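You operate a simulated robot arm through the tools that you are given. There is no shell and no other tool.

You are at the controls of a simulated robot arm. One attempt, no reset.

JOB
Put the cover on the yellow drum, then lock the three blue knobs.

Only the result counts: the job must be done as asked and must still hold three seconds after the hand-in. Knocking over, shifting, dropping, spilling or breaking anything else fails it. Lids that push on must go on centred and level and be pressed home; caps that screw on are set level and turned clockwise until they are tight.

ROBOT AND FRAMES
A 7-joint arm with a fingered hand, fixed in place. Base frame: the origin is at the foot of the arm, x ahead of it, y to its left, z up; the work surface is at about z = 931. Units: mm, rad, N and s.
Its first joint turns from -2.897 to 2.897 rad. Payload 3.7 kg.
The tool frame sits at the grasp point between the pads (the TCP): z along the fingers, y along the line on which they close. The tips reach 25 mm beyond it. The gripper opens to 88 mm. The gripper's body begins 29 mm behind the TCP. The gripper is a hand of 5 fingers: y runs from the thumb to the fingers, the wrist lies at [-13, -106, -174] in the tool frame.
Orientation is told as [roll, pitch, yaw] about the base's x, y, z axes, in that order, counted from this pose: with the fingers straight down and the wrist toward the robot, the tool's x, y and z point along [0, 1, 0], [1, 0, 0] and [0, 0, -1] of the base frame.

CONTROLS
- The arm moves only by the tool send_rows. Its argument "series" is a list of rows, each a list of 2 entries, a list of its own where there are three numbers: the shift along the tool's x, y, z in units of 400 mm (1.0 is 400 mm), then the turn, a rotation vector about the tool's x, y, z in units of 180 degrees (1.0 is 180 degrees). In form: [[[dx, dy, dz], [rx, ry, rz]], ...]. A call has 1 to 20 rows; each row is the pose to reach, as a shift and turn from the pose commanded when the call began, along the tool's axes at that moment. A call with a number of a shift or a turn outside -1 to 1 is refused whole. A row lasts 0.2 s, in which the tool goes at most 50 mm and 0.15 rad; a call with a longer step from one row to the next is refused whole. Where a pose cannot be reached the arm comes as near as it can. A force on the tool above 40 N (or 10 N above the force at the start of the call, whichever is more), or a blocked arm, ends the call early, and 0.2 s more pass. In this call time passes only in rows, and 0.2 s behind the last. The reply holds the time, the measured pose of the TCP, the force on the tool along the base axes, the opening and the grip force, in the units named above and with some noise, with the torque about the TCP (base axes, N m) and any sound that the robot's microphone picked up, and new pictures: "pictures" is both (left out), scene, wrist or none.
- Cameras (640 x 400 px; columns grow to the right, rows downward): "scene" is fixed at [404, 662.7, 1543.1]; the picture's right is [-0.97, -0.23, 0.00], its down [-0.18, 0.76, -0.62] and it looks along [0.14, -0.61, -0.78] (base axes); focal length 214 px, centre (320, 200). "wrist" rides on the gripper at [59, -79, -105] in the tool frame; the picture's right is [-0.73, 0.32, -0.61], its down [-0.62, -0.68, 0.38] and it looks along [-0.29, 0.66, 0.70] (tool axes); focal length 234 px, centre (320, 200). There is no depth. A picture from a camera that has moved, and an enlarged one, comes with that camera's place and axes in the base frame and with its lens. The place of the scene camera against the robot may be out by one fixed shift of up to 25 mm in any direction.
- move_fingers(index, middle, ring, little, thumb_bend, thumb_turn): sets how far each is bent, from 0 (flat) to 100 (curled in); at 30 the hand is open as for a grip, at 70 the pads meet at the TCP. One left out holds its place. A second passes; each finger stops where it meets its share of the squeeze, and holds until it gets a number again. It is the only way to open and close the hand. It gives what a move gives, with no picture; readings hold the bend of each and the force on index, middle, ring, little, thumb and palm. thumb_turn goes from beside the hand (0) to across from the fingers (100), as for a grip.
- zoom(camera, box): a new picture of the part [left, top, right, bottom] of that camera's present view, enlarged. It takes no simulated time.
- job_done(): hands the job in; it is judged then, once.

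Nothing tells you positions but the pictures and the camera data. Unless the task says otherwise, let go and move clear before handing in.

The tools are called after "Emit:" as a command line: name --argument value ..., lists and objects as JSON in quotes. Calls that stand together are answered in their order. send_rows: Moves the arm, as the interface text tells. Its arguments: {"type":"object","properties":{"series":{"type":"array","items":{"type":"array"}},"pictures":{"type":"string","enum":["both","scene","wrist","none"]}},"required":["series"]} The other tools are called the same way: move_fingers (index, middle, ring, little, thumb_bend, thumb_turn) moves the fingers one by one; zoom (camera, box) takes an enlarged picture of a part of a camera's view; job_done () hands the job in.

At the start:

```text
time_s: 0.0
tool_pos: [609.8, -21.1, 1282.0]
tool_rot: [0.0, 0.0, -0.002]
force: [1.0, 0.1, -0.7]
moment: [-0.02, -0.01, 0.02]
width: 87.1
grasp_force: 0.1
shape: jaw
bend: [30.0, 30.0, 30.0, 30.0, 30.0, 98.0]
finger forces: [0.0, 0.1, 0.0, 0.0, 0.0, 0.0]
```

scene: 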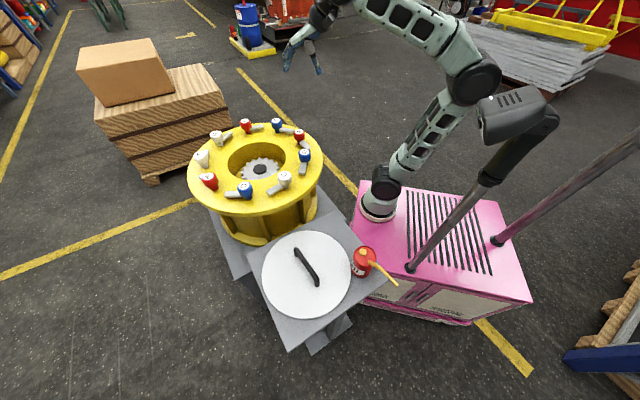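
wrist: 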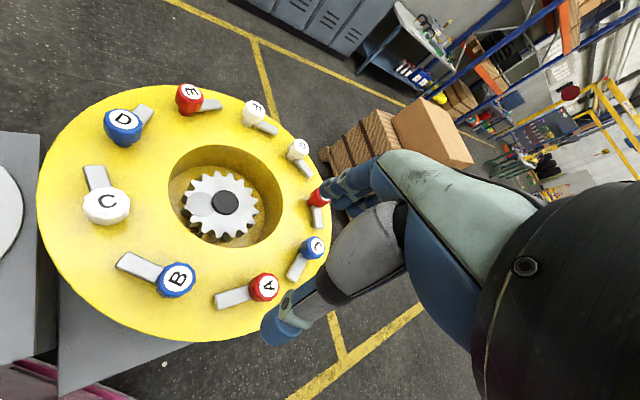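

I see a yellow drum with a ring of knobs (red, white, blue) around an opening, and a white round cover with a black handle on a grey table beside it. I'll look closer before moving.

Emit:
zoom --camera "scene" --box '[180, 100, 340, 200]'

Emit:
zoom --camera "scene" --box '[240, 210, 400, 310]'

Emit:
zoom --camera "wrist" --box '[20, 70, 340, 350]'

```text
4.00 times, centred on (260, 150) of scene
camera zoom: at [404.0, 662.7, 1543.1], right [-0.97, -0.23, 0.0], down [-0.18, 0.76, -0.62], along [0.14, -0.61, -0.78], focal length 858 px, centre (560, 400)
```

zoom: 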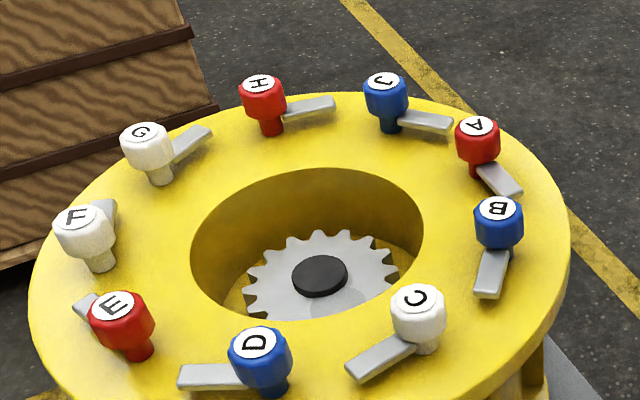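

```text
4.00 times, centred on (320, 260) of scene
camera zoom: at [404.0, 662.7, 1543.1], right [-0.97, -0.23, 0.0], down [-0.18, 0.76, -0.62], along [0.14, -0.61, -0.78], focal length 858 px, centre (320, -40)
```

zoom: 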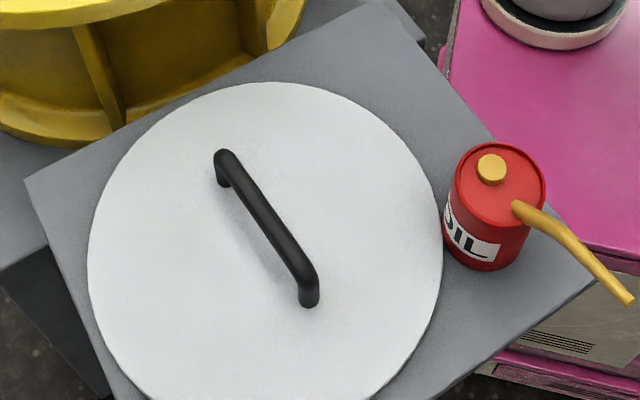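

```text
1.43 times, centred on (180, 210) of wrist
camera zoom: at [530.6, 37.0, 1387.2], right [0.32, -0.73, 0.61], down [-0.68, -0.62, -0.38], along [0.66, -0.29, -0.7], focal length 334 px, centre (520, 186)
```

zoom: 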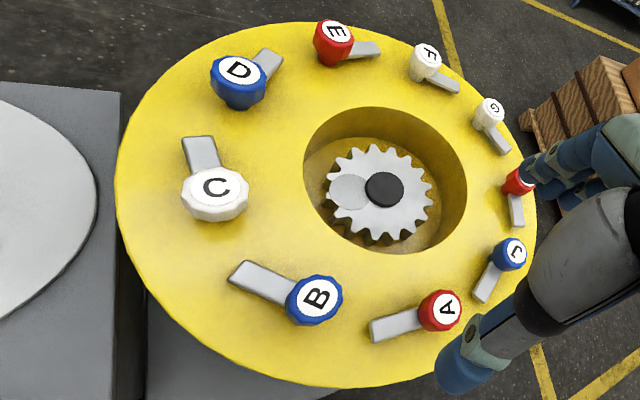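

The drum centre appears to be near (811, 37), with nine knobs on a circle of about 200 mm radius, and blue are B, D and J. The cover lies near (490, 457) with its handle running diagonally, so I'll move the hand above the cover to view it up close.

Emit:
send_rows --series '[[[0.10475, -0.02725, 0.01175], [0, 0, -0.02425]], [[0.2095, -0.0545, 0.0235], [0, 0, -0.0485]], [[0.31425, -0.08175, 0.03525], [0, 0, -0.07275]], [[0.419, -0.109, 0.047], [0, 0, -0.097]], [[0.52375, -0.13625, 0.05875], [0, 0, -0.12125]], [[0.6285, -0.1635, 0.0705], [0, 0, -0.1455]], [[0.73325, -0.19075, 0.08225], [0, 0, -0.16975]]]' --pictures "both"

```text
time_s: 1.6
tool_pos: [532.0, 272.7, 1249.9]
tool_rot: [0.0, 0.001, 0.535]
force: [-0.3, 0.4, 0.0]
moment: [0.01, -0.04, 0.01]
width: 87.7
grasp_force: 0.2
shape: jaw
bend: [30.0, 30.0, 30.0, 30.0, 30.0, 98.0]
finger forces: [0.0, 0.0, 0.1, 0.1, 0.0, 0.1]
camera wrist: at [433.8, 281.8, 1354.2], right [0.65, -0.46, 0.61], down [-0.27, -0.88, -0.38], along [0.71, 0.09, -0.7], focal length 234 px, centre (320, 200)
```

scene: 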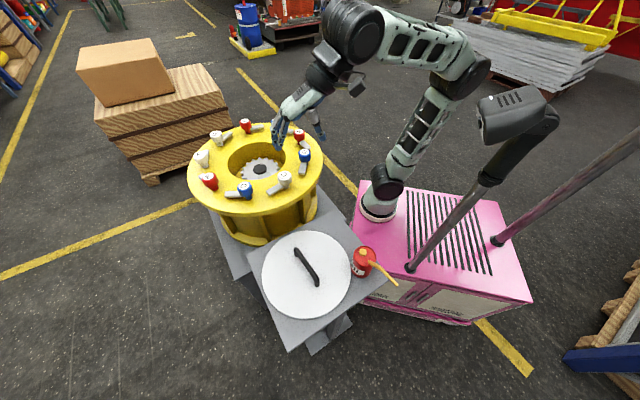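
wrist: 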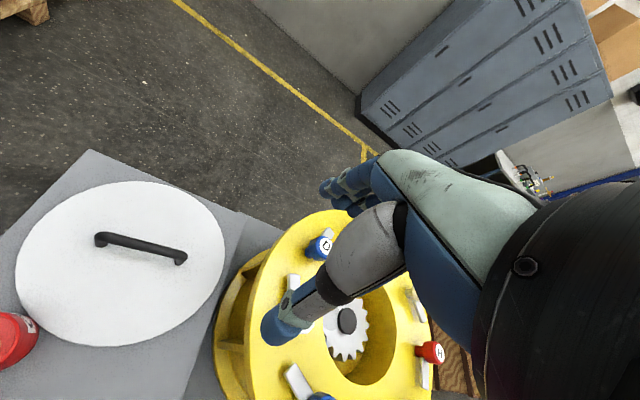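

The cover and handle are in the wrist view now. I'll zoom in to measure the handle and cover edge.

Emit:
zoom --camera "wrist" --box '[0, 170, 240, 320]'

Emit:
zoom --camera "scene" --box '[250, 220, 370, 295]'

```text
2.67 times, centred on (120, 245) of wrist
camera zoom: at [433.8, 281.8, 1354.2], right [0.65, -0.46, 0.61], down [-0.27, -0.88, -0.38], along [0.71, 0.09, -0.7], focal length 624 px, centre (853, 80)
```

zoom: 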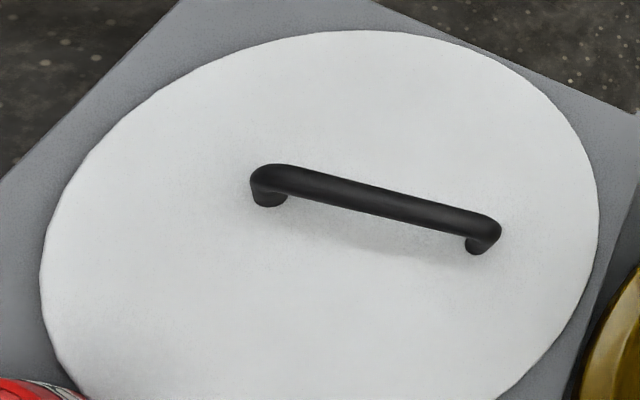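

```text
5.33 times, centred on (310, 258) of scene
camera zoom: at [404.0, 662.7, 1543.1], right [-0.97, -0.23, 0.0], down [-0.18, 0.76, -0.62], along [0.14, -0.61, -0.78], focal length 1144 px, centre (373, -107)
```

zoom: 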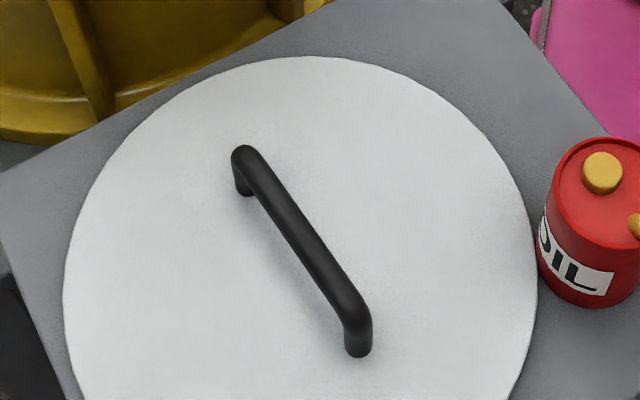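

The triangulation puts the cover surface at about z = 770, on a lower table, with handle feet near (555, 345) and (454, 433). I'll move above the handle, aligned across it, to refine this.

Emit:
send_rows --series '[[[0.0575, 0.0177, 0.0995], [0, 0, -0.0202]], [[0.1149, 0.0353, 0.199], [0, 0, -0.0405]], [[0.1724, 0.053, 0.2985], [0, 0, -0.0607]], [[0.2298, 0.0706, 0.398], [0, 0, -0.081]], [[0.2873, 0.0883, 0.4975], [0, 0, -0.1012]]]' --pictures "both"

```text
time_s: 2.8
tool_pos: [505.6, 388.6, 1050.4]
tool_rot: [0.0, -0.001, 0.854]
force: [0.5, 0.3, -0.4]
moment: [0.02, -0.05, -0.01]
width: 87.4
grasp_force: 0.1
shape: jaw
bend: [30.0, 30.0, 30.0, 30.0, 30.0, 98.0]
finger forces: [0.1, 0.0, 0.0, 0.1, 0.0, 0.1]
camera wrist: at [408.0, 367.5, 1155.0], right [0.76, -0.23, 0.61], down [0.02, -0.92, -0.38], along [0.65, 0.3, -0.7], focal length 234 px, centre (320, 200)
```

scene: 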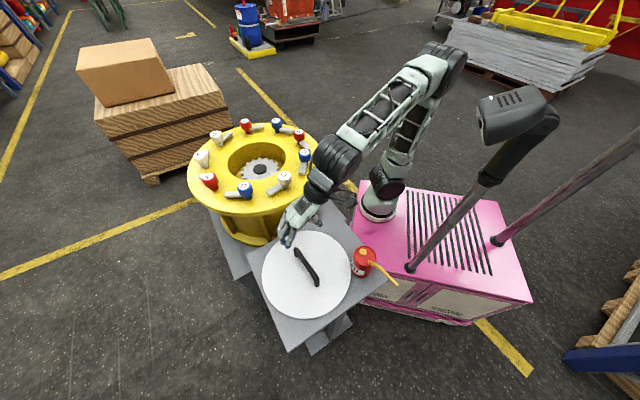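
wrist: 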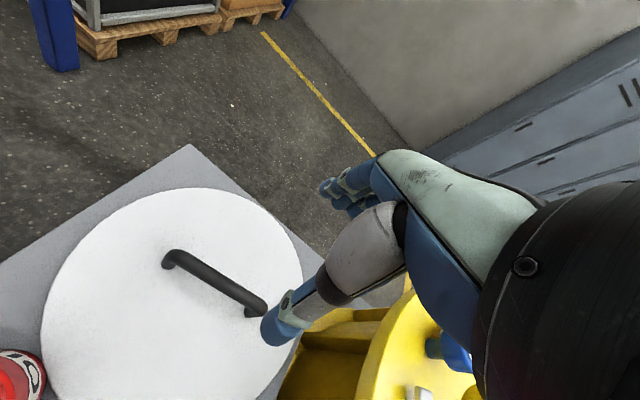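

The hand is roughly over the handle. I'll zoom in to measure precisely.

Emit:
zoom --camera "wrist" --box '[130, 220, 290, 320]'

Emit:
zoom --camera "scene" --box '[260, 210, 356, 270]'

Emit:
zoom --camera "wrist" --box '[0, 140, 416, 400]'

```text
4.00 times, centred on (210, 270) of wrist
camera zoom: at [408.0, 367.5, 1155.0], right [0.76, -0.23, 0.61], down [0.02, -0.92, -0.38], along [0.65, 0.3, -0.7], focal length 937 px, centre (760, -80)
```

zoom: 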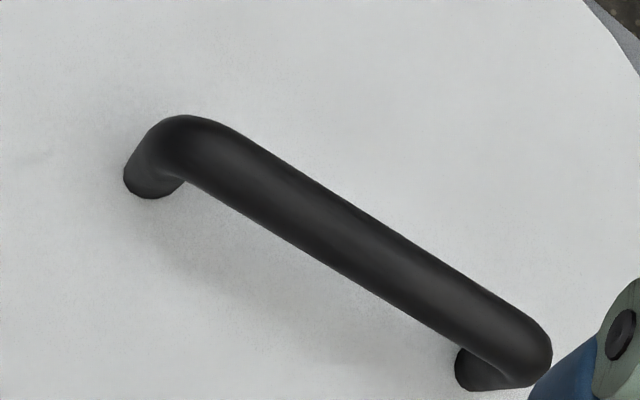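

```text
6.67 times, centred on (308, 240) of scene
camera zoom: at [404.0, 662.7, 1543.1], right [-0.97, -0.23, 0.0], down [-0.18, 0.76, -0.62], along [0.14, -0.61, -0.78], focal length 1430 px, centre (400, -67)
```

zoom: 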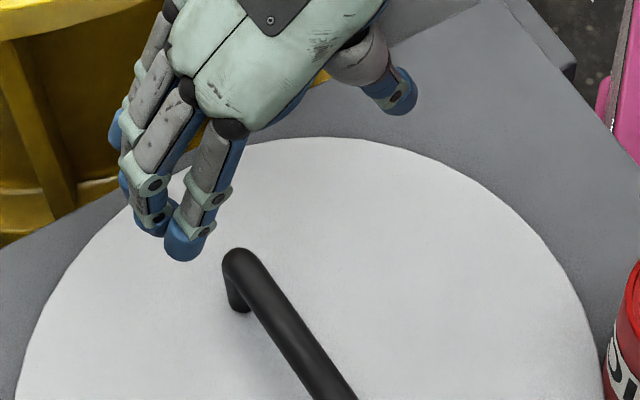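

```text
1.54 times, centred on (208, 270) of wrist
camera zoom: at [408.0, 367.5, 1155.0], right [0.76, -0.23, 0.61], down [0.02, -0.92, -0.38], along [0.65, 0.3, -0.7], focal length 360 px, centre (492, 92)
```

zoom: 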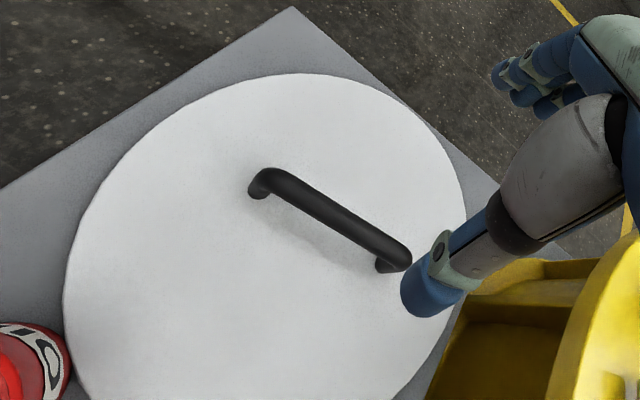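

The handle bar looks about 19 mm thick, with its centre near (511, 391) and roughly 47 mm above the cover. I'll descend partway and measure again from closer.

Emit:
send_rows --series '[[[-0.0018, 0.005, 0.1083], [0, 0, -0.0013]], [[-0.0035, 0.01, 0.2167], [0, 0, -0.0026]], [[-0.0053, 0.0148, 0.325], [0, 0, -0.0038]]]' --pictures "both"

Emit:
zoom --camera "wrist" --box '[130, 180, 370, 330]'

Emit:
zoom --camera "scene" --box '[256, 220, 352, 280]'

```text
time_s: 3.6
tool_pos: [511.1, 392.1, 920.2]
tool_rot: [0.0, -0.001, 0.865]
force: [0.1, 0.6, -0.2]
moment: [0.01, -0.03, -0.02]
width: 87.6
grasp_force: 0.1
shape: jaw
bend: [30.0, 30.0, 30.0, 30.0, 30.0, 98.0]
finger forces: [0.0, 0.1, 0.1, 0.0, 0.1, 0.1]
camera wrist: at [415.2, 369.4, 1024.8], right [0.76, -0.23, 0.61], down [0.03, -0.92, -0.38], along [0.65, 0.31, -0.7], focal length 234 px, centre (320, 200)
```

scene: 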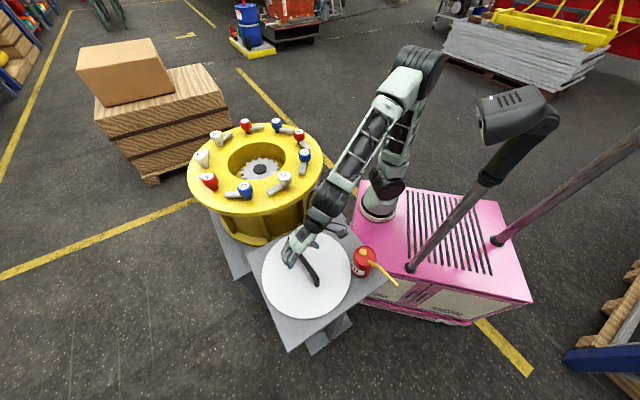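
wrist: 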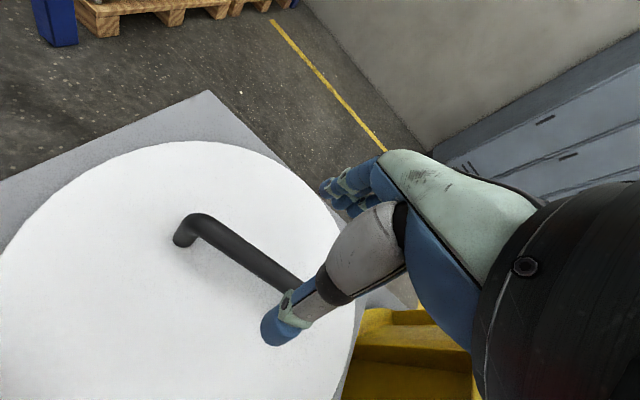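

```text
2.67 times, centred on (250, 255) of wrist
camera zoom: at [415.2, 369.4, 1024.8], right [0.76, -0.23, 0.61], down [0.03, -0.92, -0.38], along [0.65, 0.31, -0.7], focal length 624 px, centre (507, 53)
```

zoom: 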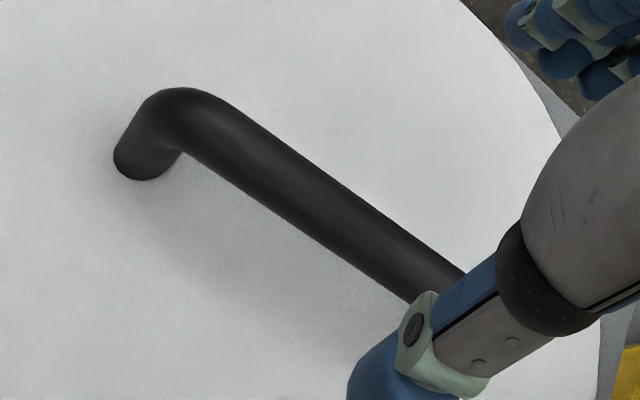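

```text
6.67 times, centred on (304, 250) of scene
camera zoom: at [404.0, 662.7, 1543.1], right [-0.97, -0.23, 0.0], down [-0.18, 0.76, -0.62], along [0.14, -0.61, -0.78], focal length 1430 px, centre (427, -133)
```

zoom: 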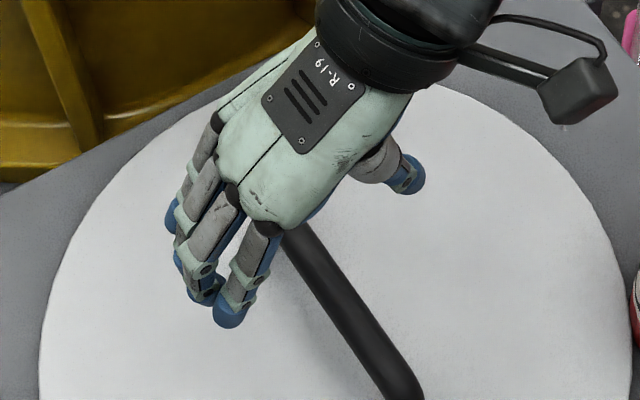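

Refined: cover surface is near z = 793 and the bar axis near z = 838, centred at about (508, 390). I'll descend so the bar sits between thumb and fingers.

Emit:
send_rows --series '[[[0.001, -0.004, 0.07]], [[0.002, -0.0077, 0.14]], [[0.002, -0.0077, 0.205]]]' --pictures "both"

```text
refused: a row must be a list of 2 entries
```

The row format needs the turn entry as well, so I'll resend the same descent.

Emit:
send_rows --series '[[[0.001, -0.004, 0.07], [0, 0, 0]], [[0.002, -0.0077, 0.14], [0, 0, 0]], [[0.002, -0.0077, 0.205], [0, 0, 0]]]' --pictures "both"

Emit:
zoom --camera "wrist" --box '[130, 150, 450, 350]'

Emit:
zoom --camera "scene" --box '[256, 220, 352, 280]'

```text
time_s: 4.4
tool_pos: [508.8, 390.7, 838.0]
tool_rot: [0.0, -0.001, 0.866]
force: [0.6, 1.4, 1.0]
moment: [0.02, 0.02, 0.02]
width: 87.6
grasp_force: 0.2
shape: jaw
bend: [30.0, 30.0, 30.0, 30.0, 30.0, 98.0]
finger forces: [0.1, 0.0, 0.0, 0.1, 0.0, 0.0]
camera wrist: at [411.9, 367.7, 942.8], right [0.76, -0.23, 0.61], down [0.03, -0.92, -0.38], along [0.65, 0.31, -0.7], focal length 234 px, centre (320, 200)
```

scene: 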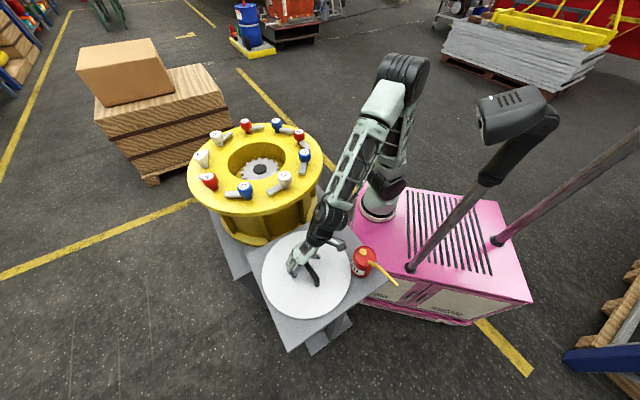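
wrist: 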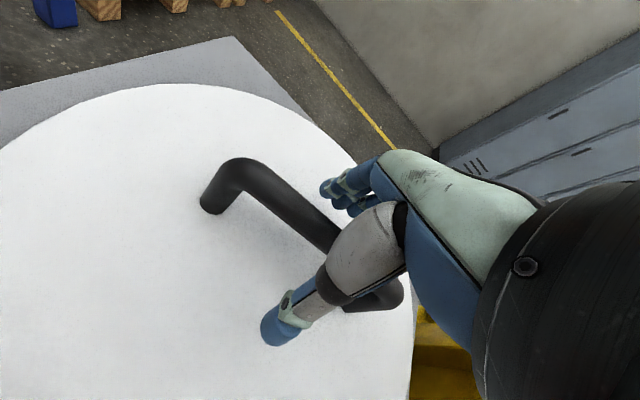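

```text
2.00 times, centred on (290, 250) of wrist
camera zoom: at [411.9, 367.7, 942.8], right [0.76, -0.23, 0.61], down [0.03, -0.92, -0.38], along [0.65, 0.31, -0.7], focal length 468 px, centre (380, 100)
```

zoom: 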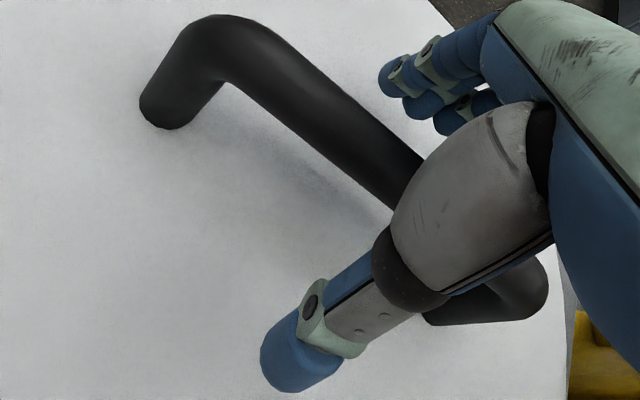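

```text
6.67 times, centred on (304, 250) of scene
camera zoom: at [404.0, 662.7, 1543.1], right [-0.97, -0.23, 0.0], down [-0.18, 0.76, -0.62], along [0.14, -0.61, -0.78], focal length 1430 px, centre (427, -133)
```

zoom: 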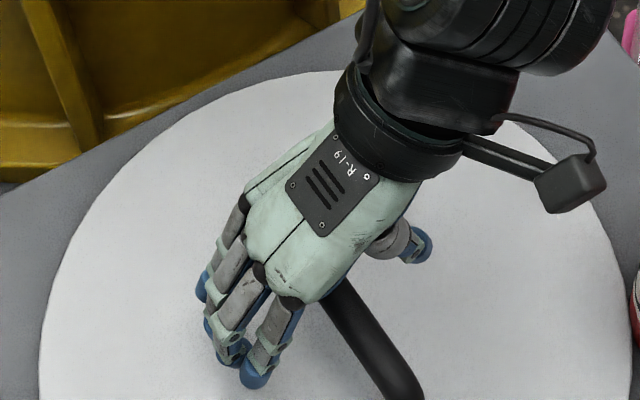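

The bar appears to pass right through the grasp point. I'll close partway first to check clearance and contact.

Emit:
move_fingers --index 50 --middle 50 --ring 50 --little 50 --thumb_bend 50 --thumb_turn 100

Emit:
zoom --camera "wrist" --box '[130, 150, 450, 350]'

Emit:
zoom --camera "scene" --box '[256, 220, 352, 280]'

```text
time_s: 5.4
tool_pos: [508.6, 391.1, 839.8]
tool_rot: [-0.001, 0.001, 0.864]
force: [-0.1, 0.5, 0.3]
moment: [0.01, 0.0, 0.03]
width: 42.0
grasp_force: 0.1
shape: fingers
bend: [50.0, 50.0, 50.0, 50.0, 50.0, 100.0]
finger forces: [0.0, 0.1, 0.1, 0.0, 0.1, 0.2]
```

```text
2.00 times, centred on (290, 250) of wrist
camera zoom: at [412.3, 367.8, 943.0], right [0.76, -0.23, 0.61], down [0.03, -0.92, -0.38], along [0.65, 0.31, -0.7], focal length 468 px, centre (380, 100)
```

zoom: 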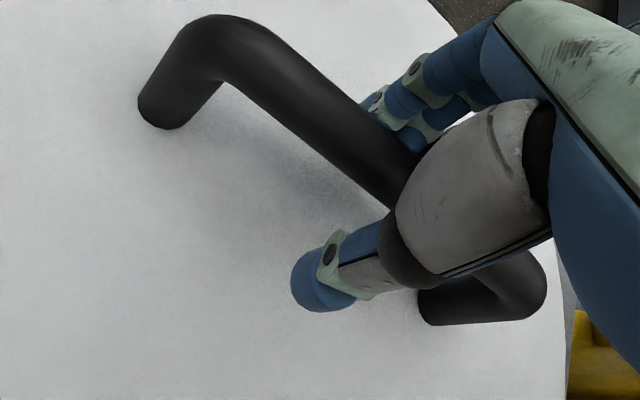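

```text
6.67 times, centred on (304, 250) of scene
camera zoom: at [404.0, 662.7, 1543.1], right [-0.97, -0.23, 0.0], down [-0.18, 0.76, -0.62], along [0.14, -0.61, -0.78], focal length 1430 px, centre (427, -133)
```

zoom: 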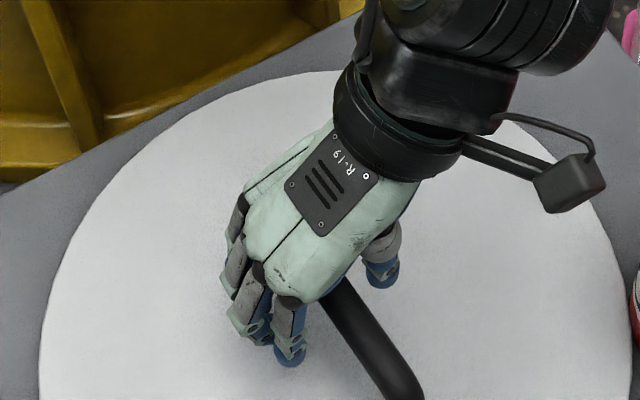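

Fingers are on both sides of the bar with no contact yet. Closing to grip.

Emit:
move_fingers --index 80 --middle 80 --ring 80 --little 80 --thumb_bend 80

Emit:
zoom --camera "wrist" --box '[130, 150, 450, 350]'

Emit:
zoom --camera "scene" --box '[256, 220, 352, 280]'

```text
time_s: 6.4
tool_pos: [510.1, 389.0, 837.8]
tool_rot: [0.0, 0.002, 0.863]
force: [0.6, 0.4, -17.6]
moment: [0.31, 0.26, 0.1]
width: 0.0
grasp_force: 13.3
shape: fingers
bend: [78.0, 78.0, 78.0, 77.0, 73.0, 100.0]
finger forces: [0.0, 4.6, 7.6, 9.1, 5.2, 0.0]
```

```text
2.00 times, centred on (290, 250) of wrist
camera zoom: at [412.5, 367.9, 942.6], right [0.76, -0.23, 0.61], down [0.03, -0.92, -0.38], along [0.65, 0.31, -0.7], focal length 468 px, centre (380, 100)
```

zoom: 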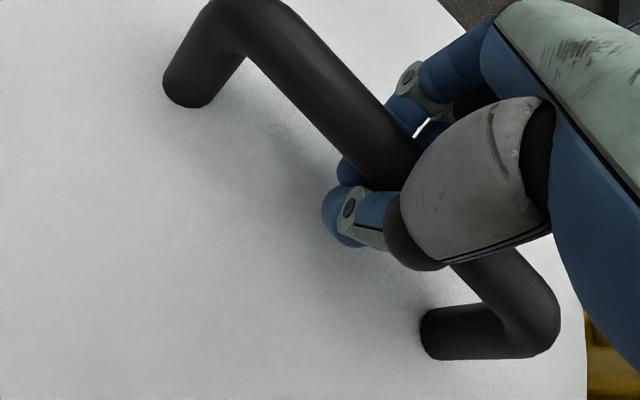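

```text
6.67 times, centred on (304, 250) of scene
camera zoom: at [404.0, 662.7, 1543.1], right [-0.97, -0.23, 0.0], down [-0.18, 0.76, -0.62], along [0.14, -0.61, -0.78], focal length 1430 px, centre (427, -133)
```

zoom: 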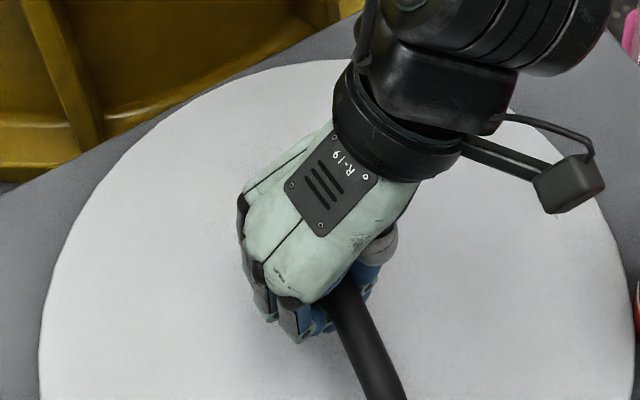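

The fingers have curled under the bar and carry about 17.6 N, so the handle is hooked. I'll lift slightly and check that the cover is held and level.

Emit:
send_rows --series '[[[0, 0, -0.02], [0, 0, 0]], [[0, 0, -0.05], [0, 0, 0]], [[0, 0, -0.1], [0, 0, 0]]]' --pictures "both"

Emit:
zoom --camera "wrist" --box '[130, 150, 450, 350]'

Emit:
zoom --camera "scene" --box '[230, 200, 390, 300]'

```text
time_s: 7.2
tool_pos: [509.4, 389.8, 879.3]
tool_rot: [0.0, 0.002, 0.862]
force: [-0.1, 1.0, -20.6]
moment: [0.21, 0.11, -0.07]
width: 0.2
grasp_force: 16.7
shape: fingers
bend: [78.0, 78.0, 79.0, 79.0, 73.0, 100.0]
finger forces: [11.5, 5.4, 5.0, 4.8, 6.8, 0.1]
camera wrist: at [412.9, 368.4, 982.7], right [0.76, -0.23, 0.61], down [0.03, -0.92, -0.38], along [0.65, 0.31, -0.7], focal length 234 px, centre (320, 200)
```

scene: 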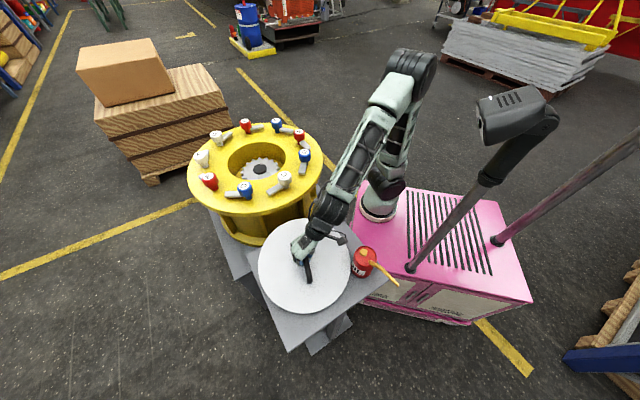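
wrist: 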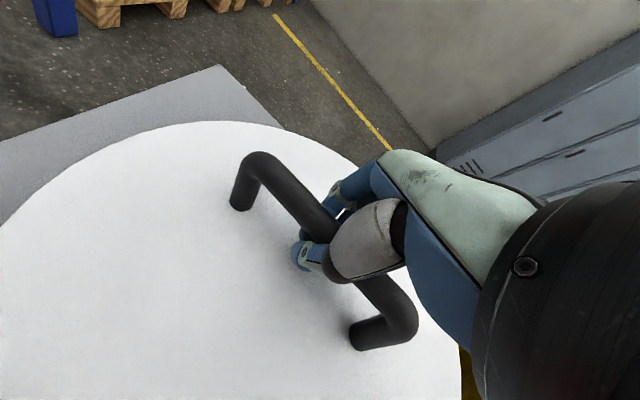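

```text
2.00 times, centred on (290, 250) of wrist
camera zoom: at [412.9, 368.4, 982.7], right [0.76, -0.23, 0.61], down [0.03, -0.92, -0.38], along [0.65, 0.31, -0.7], focal length 468 px, centre (380, 100)
```

zoom: 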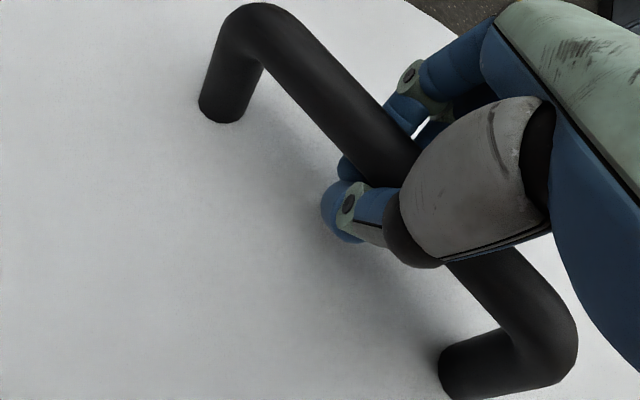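

```text
4.00 times, centred on (310, 250) of scene
camera zoom: at [404.0, 662.7, 1543.1], right [-0.97, -0.23, 0.0], down [-0.18, 0.76, -0.62], along [0.14, -0.61, -0.78], focal length 858 px, centre (360, 0)
```

zoom: 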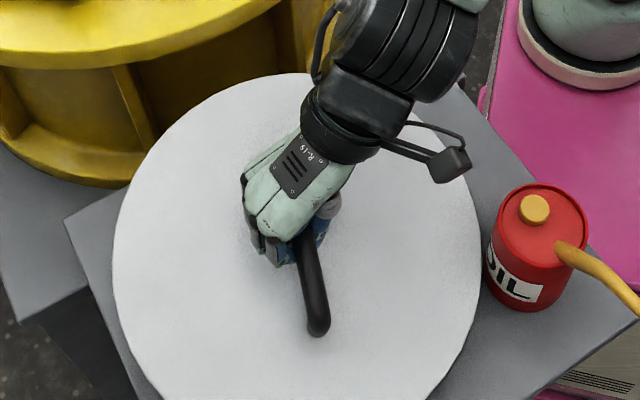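

The cover is off the table, weighs about 2 kg, and has turned some 12° in the grip. I'll check the disc outline for level before carrying it.

Emit:
zoom --camera "scene" --box '[214, 210, 390, 320]'

Emit:
zoom --camera "wrist" --box '[0, 80, 480, 380]'

```text
3.64 times, centred on (302, 265) of scene
camera zoom: at [404.0, 662.7, 1543.1], right [-0.97, -0.23, 0.0], down [-0.18, 0.76, -0.62], along [0.14, -0.61, -0.78], focal length 780 px, centre (386, -36)
```

zoom: 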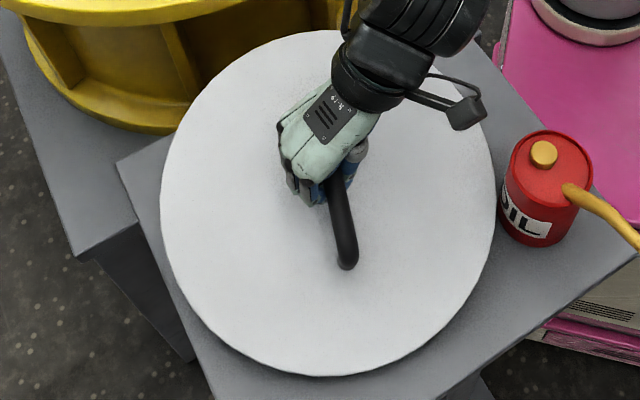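

```text
1.33 times, centred on (240, 230) of wrist
camera zoom: at [412.9, 368.4, 982.7], right [0.76, -0.23, 0.61], down [0.03, -0.92, -0.38], along [0.65, 0.31, -0.7], focal length 312 px, centre (427, 160)
```

zoom: 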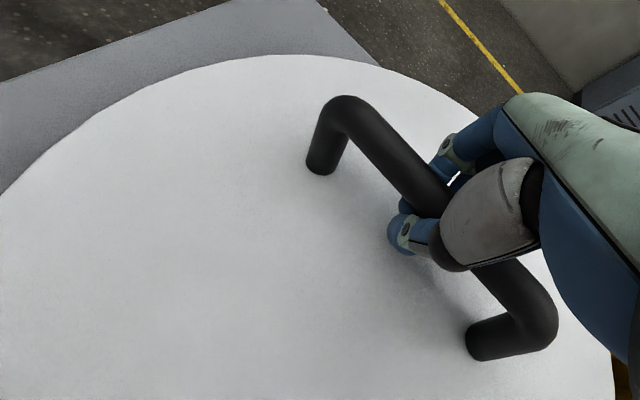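

The cover is hooked securely but hangs tilted about 18° with the +y end low, and yawed in the grip. I'll raise it slowly to a safe height and re-measure the tilt before levelling it with the wrist.

Emit:
send_rows --series '[[[0, 0, -0.05], [0, 0, 0]], [[0, 0, -0.11], [0, 0, 0]], [[0, 0, -0.18], [0, 0, 0]], [[0, 0, -0.25], [0, 0, 0]], [[0, 0, -0.32], [0, 0, 0]], [[0, 0, -0.39], [0, 0, 0]], [[0, 0, -0.46], [0, 0, 0]], [[0, 0, -0.53], [0, 0, 0]], [[0, 0, -0.58], [0, 0, 0]], [[0, 0, -0.6], [0, 0, 0]]]' --pictures "both"

Emit:
zoom --camera "wrist" --box '[130, 150, 450, 350]'

Emit:
zoom --camera "scene" --box '[190, 180, 414, 320]'

```text
time_s: 9.4
tool_pos: [508.5, 390.5, 1117.8]
tool_rot: [-0.001, 0.002, 0.863]
force: [0.4, 0.8, -19.4]
moment: [0.19, 0.07, 0.02]
width: 0.0
grasp_force: 16.1
shape: fingers
bend: [78.0, 78.0, 79.0, 79.0, 73.0, 100.0]
finger forces: [11.3, 5.3, 4.2, 4.5, 7.2, 0.0]
camera wrist: at [412.0, 368.5, 1222.9], right [0.76, -0.23, 0.61], down [0.03, -0.92, -0.38], along [0.65, 0.31, -0.7], focal length 234 px, centre (320, 200)
```

scene: 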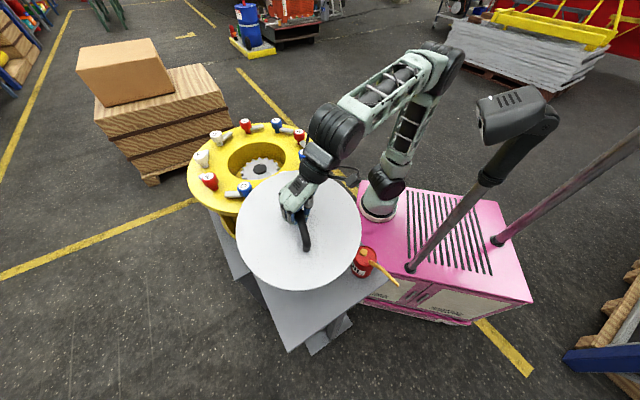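
wrist: 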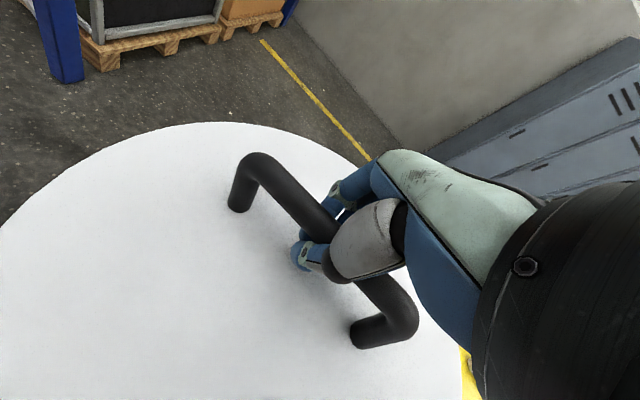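

```text
2.00 times, centred on (290, 250) of wrist
camera zoom: at [412.0, 368.5, 1222.9], right [0.76, -0.23, 0.61], down [0.03, -0.92, -0.38], along [0.65, 0.31, -0.7], focal length 468 px, centre (380, 100)
```

zoom: 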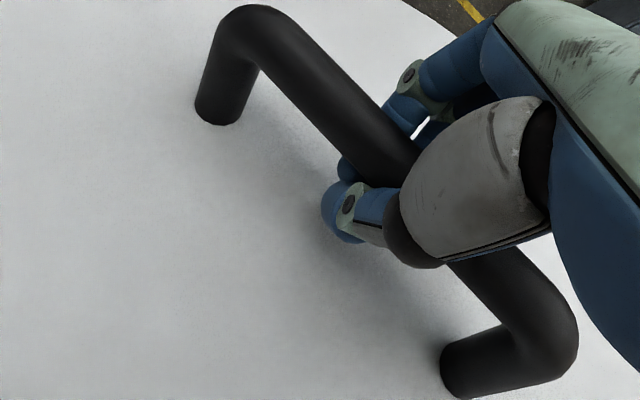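

```text
2.86 times, centred on (302, 250) of scene
camera zoom: at [404.0, 662.7, 1543.1], right [-0.97, -0.23, 0.0], down [-0.18, 0.76, -0.62], along [0.14, -0.61, -0.78], focal length 613 px, centre (371, 57)
```

zoom: 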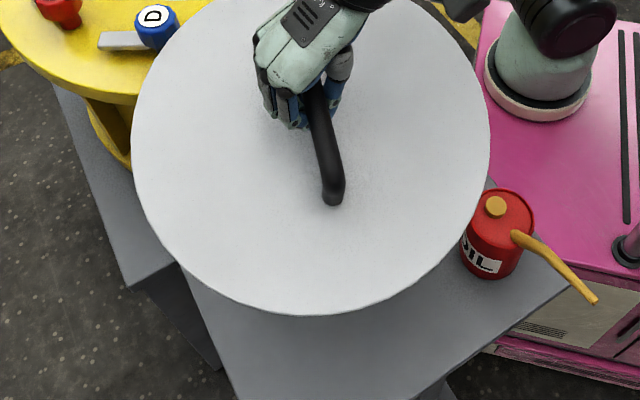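

The grip is stable and the tilt is confirmed at about 18°. I'll now rotate the hand about the bar to level the cover.

Emit:
send_rows --series '[[[0, 0, 0], [-0.004, 0.02, 0]], [[0, 0, 0], [-0.0082, 0.04, 0]], [[0, 0, 0], [-0.0122, 0.06, 0]], [[0, 0, 0], [-0.0163, 0.08, 0]], [[0, 0, 0], [-0.0204, 0.0995, 0]]]' --pictures "both"

Emit:
zoom --camera "wrist" --box '[130, 150, 450, 350]'

Emit:
zoom --camera "scene" --box '[190, 160, 414, 300]'

```text
time_s: 10.6
tool_pos: [507.9, 390.2, 1117.7]
tool_rot: [0.314, -0.062, 0.854]
force: [-0.7, 0.4, -20.0]
moment: [-0.02, -0.03, -0.01]
width: 0.0
grasp_force: 16.9
shape: fingers
bend: [78.0, 78.0, 79.0, 79.0, 73.0, 100.0]
finger forces: [15.3, 4.7, 2.3, 2.7, 8.8, 0.0]
camera wrist: at [433.8, 340.7, 1230.7], right [0.86, -0.35, 0.37], down [-0.07, -0.8, -0.6], along [0.51, 0.49, -0.71], focal length 234 px, centre (320, 200)
```

scene: 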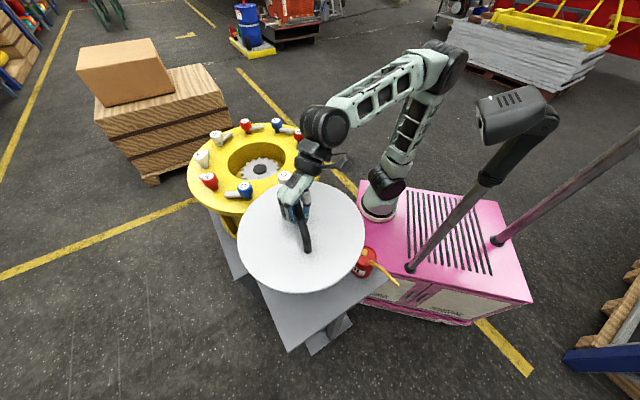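
wrist: 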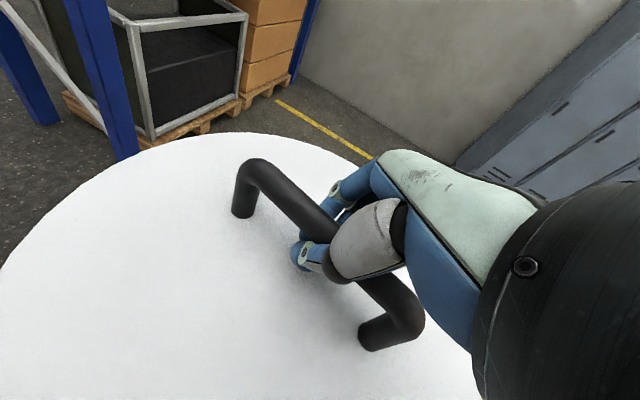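

```text
2.00 times, centred on (290, 250) of wrist
camera zoom: at [433.8, 340.7, 1230.7], right [0.86, -0.35, 0.37], down [-0.07, -0.8, -0.6], along [0.51, 0.49, -0.71], focal length 468 px, centre (380, 100)
```

zoom: 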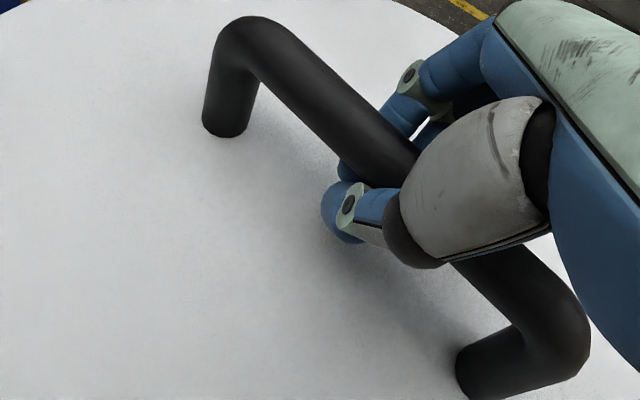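

```text
2.86 times, centred on (302, 230) of scene
camera zoom: at [404.0, 662.7, 1543.1], right [-0.97, -0.23, 0.0], down [-0.18, 0.76, -0.62], along [0.14, -0.61, -0.78], focal length 613 px, centre (371, 114)
```

zoom: 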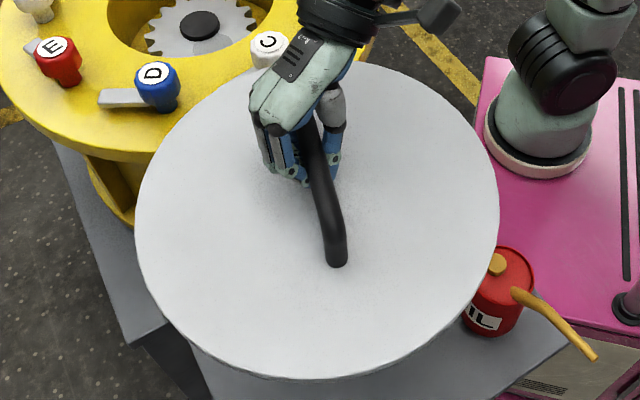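

The cover now hangs level, with its weight directly under the grip (moments near zero). From the views I place the drum centre at about (807.5, 37.4) with its top at z = 931 and knob tops near 998. I'll carry the cover over slowly in two moves.

Emit:
send_rows --series '[[[-0.0163, -0.0026, -0.0054], [-0.0013, -0.0003, 0.0039]], [[-0.0542, -0.0085, -0.0182], [-0.0042, -0.0008, 0.0129]], [[-0.1084, -0.017, -0.0363], [-0.0084, -0.0017, 0.0258]], [[-0.1681, -0.0264, -0.0563], [-0.013, -0.0026, 0.04]], [[-0.2277, -0.0357, -0.0762], [-0.0176, -0.0035, 0.0542]], [[-0.2874, -0.0451, -0.0962], [-0.0222, -0.0045, 0.0684]], [[-0.347, -0.0544, -0.1162], [-0.0268, -0.0054, 0.0826]], [[-0.4067, -0.0638, -0.1361], [-0.0314, -0.0063, 0.0968]], [[-0.4663, -0.0731, -0.1561], [-0.036, -0.0072, 0.1109]], [[-0.5151, -0.0808, -0.1724], [-0.0398, -0.008, 0.1226]], [[-0.5422, -0.085, -0.1815], [-0.0419, -0.0084, 0.129]]]' --pictures "both"

```text
time_s: 13.0
tool_pos: [659.3, 213.5, 1119.3]
tool_rot: [0.314, -0.064, 0.426]
force: [-0.7, 0.2, -20.8]
moment: [-0.01, -0.05, -0.03]
width: 0.0
grasp_force: 17.0
shape: fingers
bend: [78.0, 79.0, 79.0, 79.0, 73.0, 100.0]
finger forces: [15.7, 4.4, 1.7, 2.5, 9.0, 0.1]
camera wrist: at [570.9, 199.3, 1230.9], right [0.64, -0.68, 0.37], down [-0.39, -0.7, -0.6], along [0.66, 0.23, -0.71], focal length 234 px, centre (320, 200)
```

scene: 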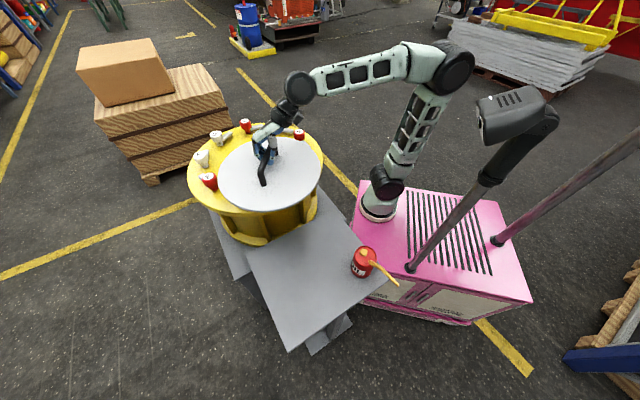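
wrist: 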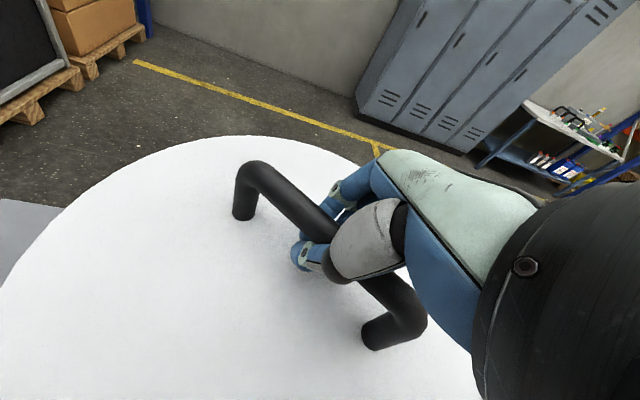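

The cover is riding steadily and is halfway there. Continuing to the drum centre.

Emit:
send_rows --series '[[[-0.0159, 0.0046, -0.0049], [-0.0013, -0.0003, 0.0039]], [[-0.053, 0.0155, -0.0162], [-0.0042, -0.0008, 0.0129]], [[-0.1061, 0.0309, -0.0324], [-0.0084, -0.0017, 0.0258]], [[-0.1644, 0.0479, -0.0502], [-0.013, -0.0026, 0.04]], [[-0.2227, 0.0649, -0.068], [-0.0176, -0.0035, 0.0542]], [[-0.2811, 0.0819, -0.0859], [-0.0222, -0.0045, 0.0684]], [[-0.3394, 0.0989, -0.1037], [-0.0268, -0.0054, 0.0826]], [[-0.3977, 0.1159, -0.1215], [-0.0314, -0.0063, 0.0968]], [[-0.4561, 0.1329, -0.1393], [-0.036, -0.0072, 0.1109]], [[-0.5038, 0.1468, -0.1539], [-0.0398, -0.008, 0.1226]], [[-0.5303, 0.1545, -0.162], [-0.0419, -0.0084, 0.129]]]' --pictures "both"

Emit:
zoom --camera "scene" --box '[160, 80, 352, 200]'

Emit:
zoom --camera "wrist" --box '[0, 120, 448, 400]'

```text
time_s: 15.4
tool_pos: [808.2, 37.3, 1118.2]
tool_rot: [0.312, -0.064, 0.0]
force: [-1.1, 1.1, -18.7]
moment: [-0.03, -0.03, -0.02]
width: 0.0
grasp_force: 16.3
shape: fingers
bend: [78.0, 79.0, 79.0, 79.0, 73.0, 100.0]
finger forces: [15.3, 4.4, 1.5, 2.5, 8.6, 0.0]
camera wrist: at [720.5, 60.1, 1230.8], right [0.3, -0.88, 0.37], down [-0.65, -0.47, -0.6], along [0.7, -0.06, -0.71], focal length 234 px, centre (320, 200)
```

scene: 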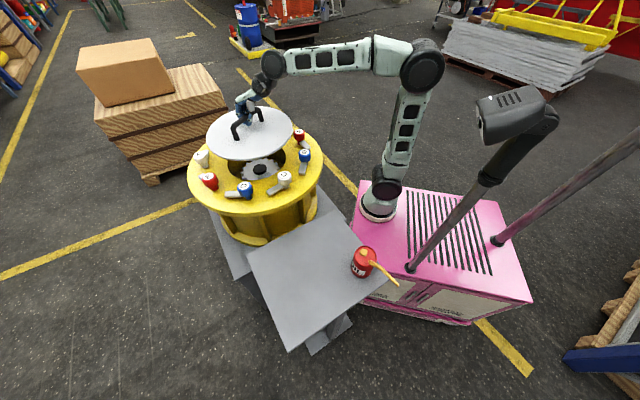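
wrist: 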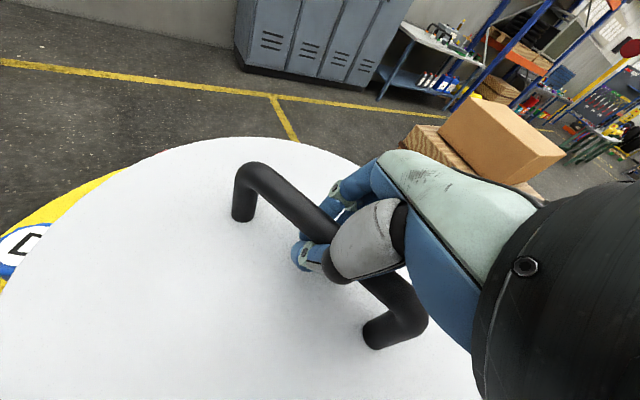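

```text
3.33 times, centred on (256, 140) of scene
camera zoom: at [404.0, 662.7, 1543.1], right [-0.97, -0.23, 0.0], down [-0.18, 0.76, -0.62], along [0.14, -0.61, -0.78], focal length 715 px, centre (533, 400)
```

zoom: 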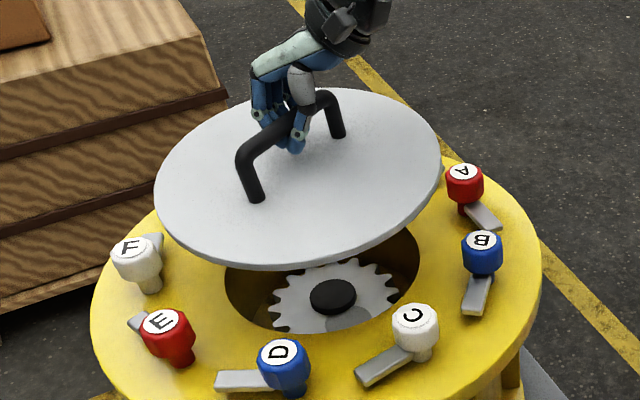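

```text
1.43 times, centred on (224, 260) of wrist
camera zoom: at [720.5, 60.1, 1230.8], right [0.3, -0.88, 0.37], down [-0.65, -0.47, -0.6], along [0.7, -0.06, -0.71], focal length 334 px, centre (457, 114)
```

zoom: 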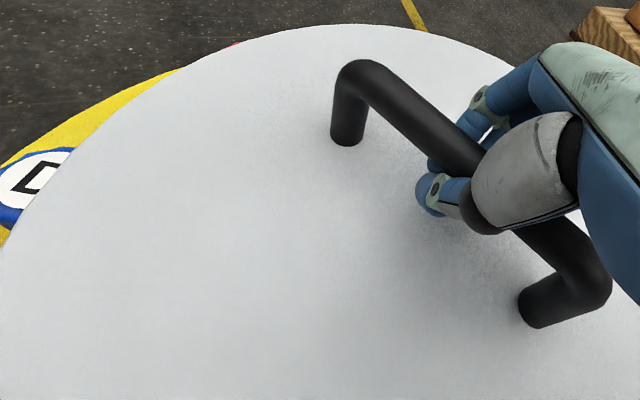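

The cover is level and hovering over the drum with no knob in its way. I'll lower it most of the distance, then check again before contact.

Emit:
send_rows --series '[[[-0.0077, -0.0021, 0.0237], [0, 0, 0]], [[-0.0231, -0.0062, 0.0711], [0, 0, 0]], [[-0.0385, -0.0103, 0.1185], [0, 0, 0]], [[-0.0539, -0.0144, 0.1659], [0, 0, 0]], [[-0.0693, -0.0185, 0.2133], [0, 0, 0]], [[-0.077, -0.0205, 0.237], [0, 0, 0]]]' --pictures "both"

Emit:
zoom --camera "scene" --box '[160, 90, 352, 210]'

Emit:
zoom --camera "wrist" --box '[0, 120, 448, 400]'

```text
time_s: 16.8
tool_pos: [804.8, 37.0, 1017.2]
tool_rot: [0.316, -0.063, 0.0]
force: [-0.2, -1.0, -18.6]
moment: [0.01, -0.01, 0.01]
width: 0.0
grasp_force: 16.7
shape: fingers
bend: [78.0, 79.0, 79.0, 79.0, 73.0, 100.0]
finger forces: [15.3, 4.6, 1.6, 2.8, 8.0, 0.0]
camera wrist: at [718.2, 61.1, 1130.3], right [0.3, -0.88, 0.37], down [-0.65, -0.47, -0.6], along [0.7, -0.06, -0.71], focal length 234 px, centre (320, 200)
```

scene: 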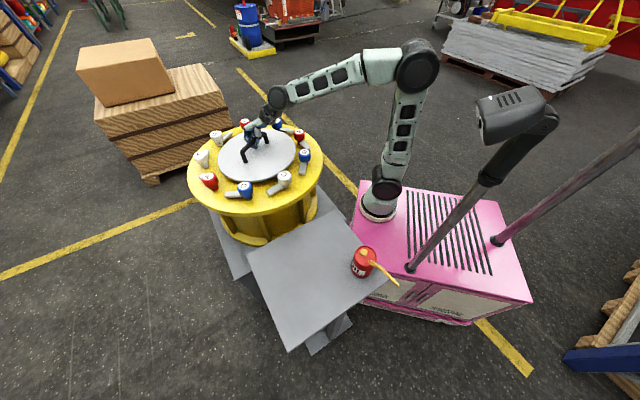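
wrist: 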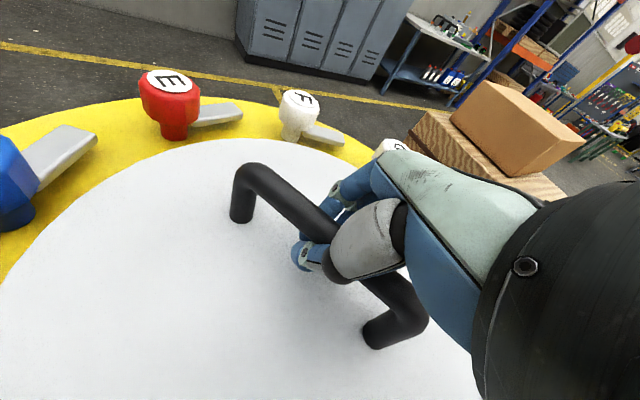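

```text
3.33 times, centred on (256, 150) of scene
camera zoom: at [404.0, 662.7, 1543.1], right [-0.97, -0.23, 0.0], down [-0.18, 0.76, -0.62], along [0.14, -0.61, -0.78], focal length 715 px, centre (533, 367)
```

zoom: 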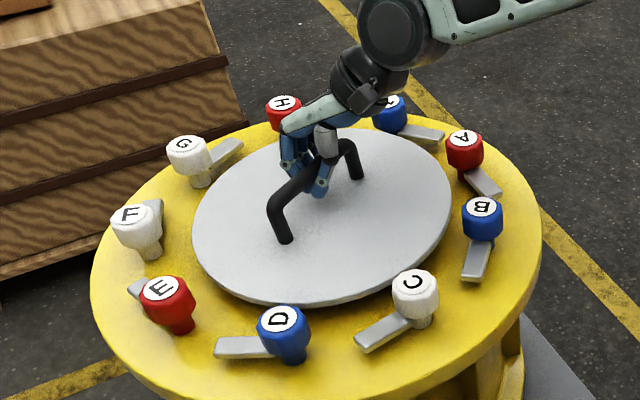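

```text
1.43 times, centred on (224, 260) of wrist
camera zoom: at [718.2, 61.1, 1130.3], right [0.3, -0.88, 0.37], down [-0.65, -0.47, -0.6], along [0.7, -0.06, -0.71], focal length 334 px, centre (457, 114)
```

zoom: 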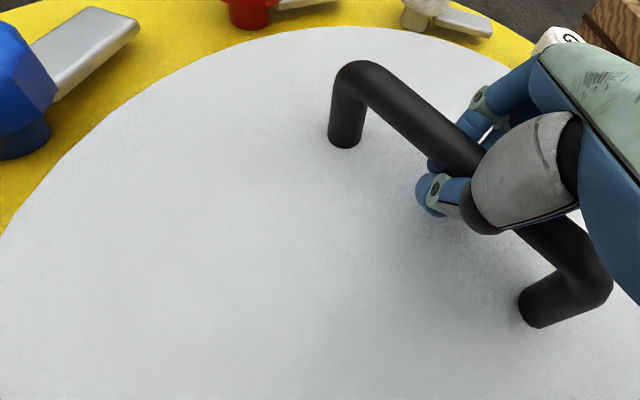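

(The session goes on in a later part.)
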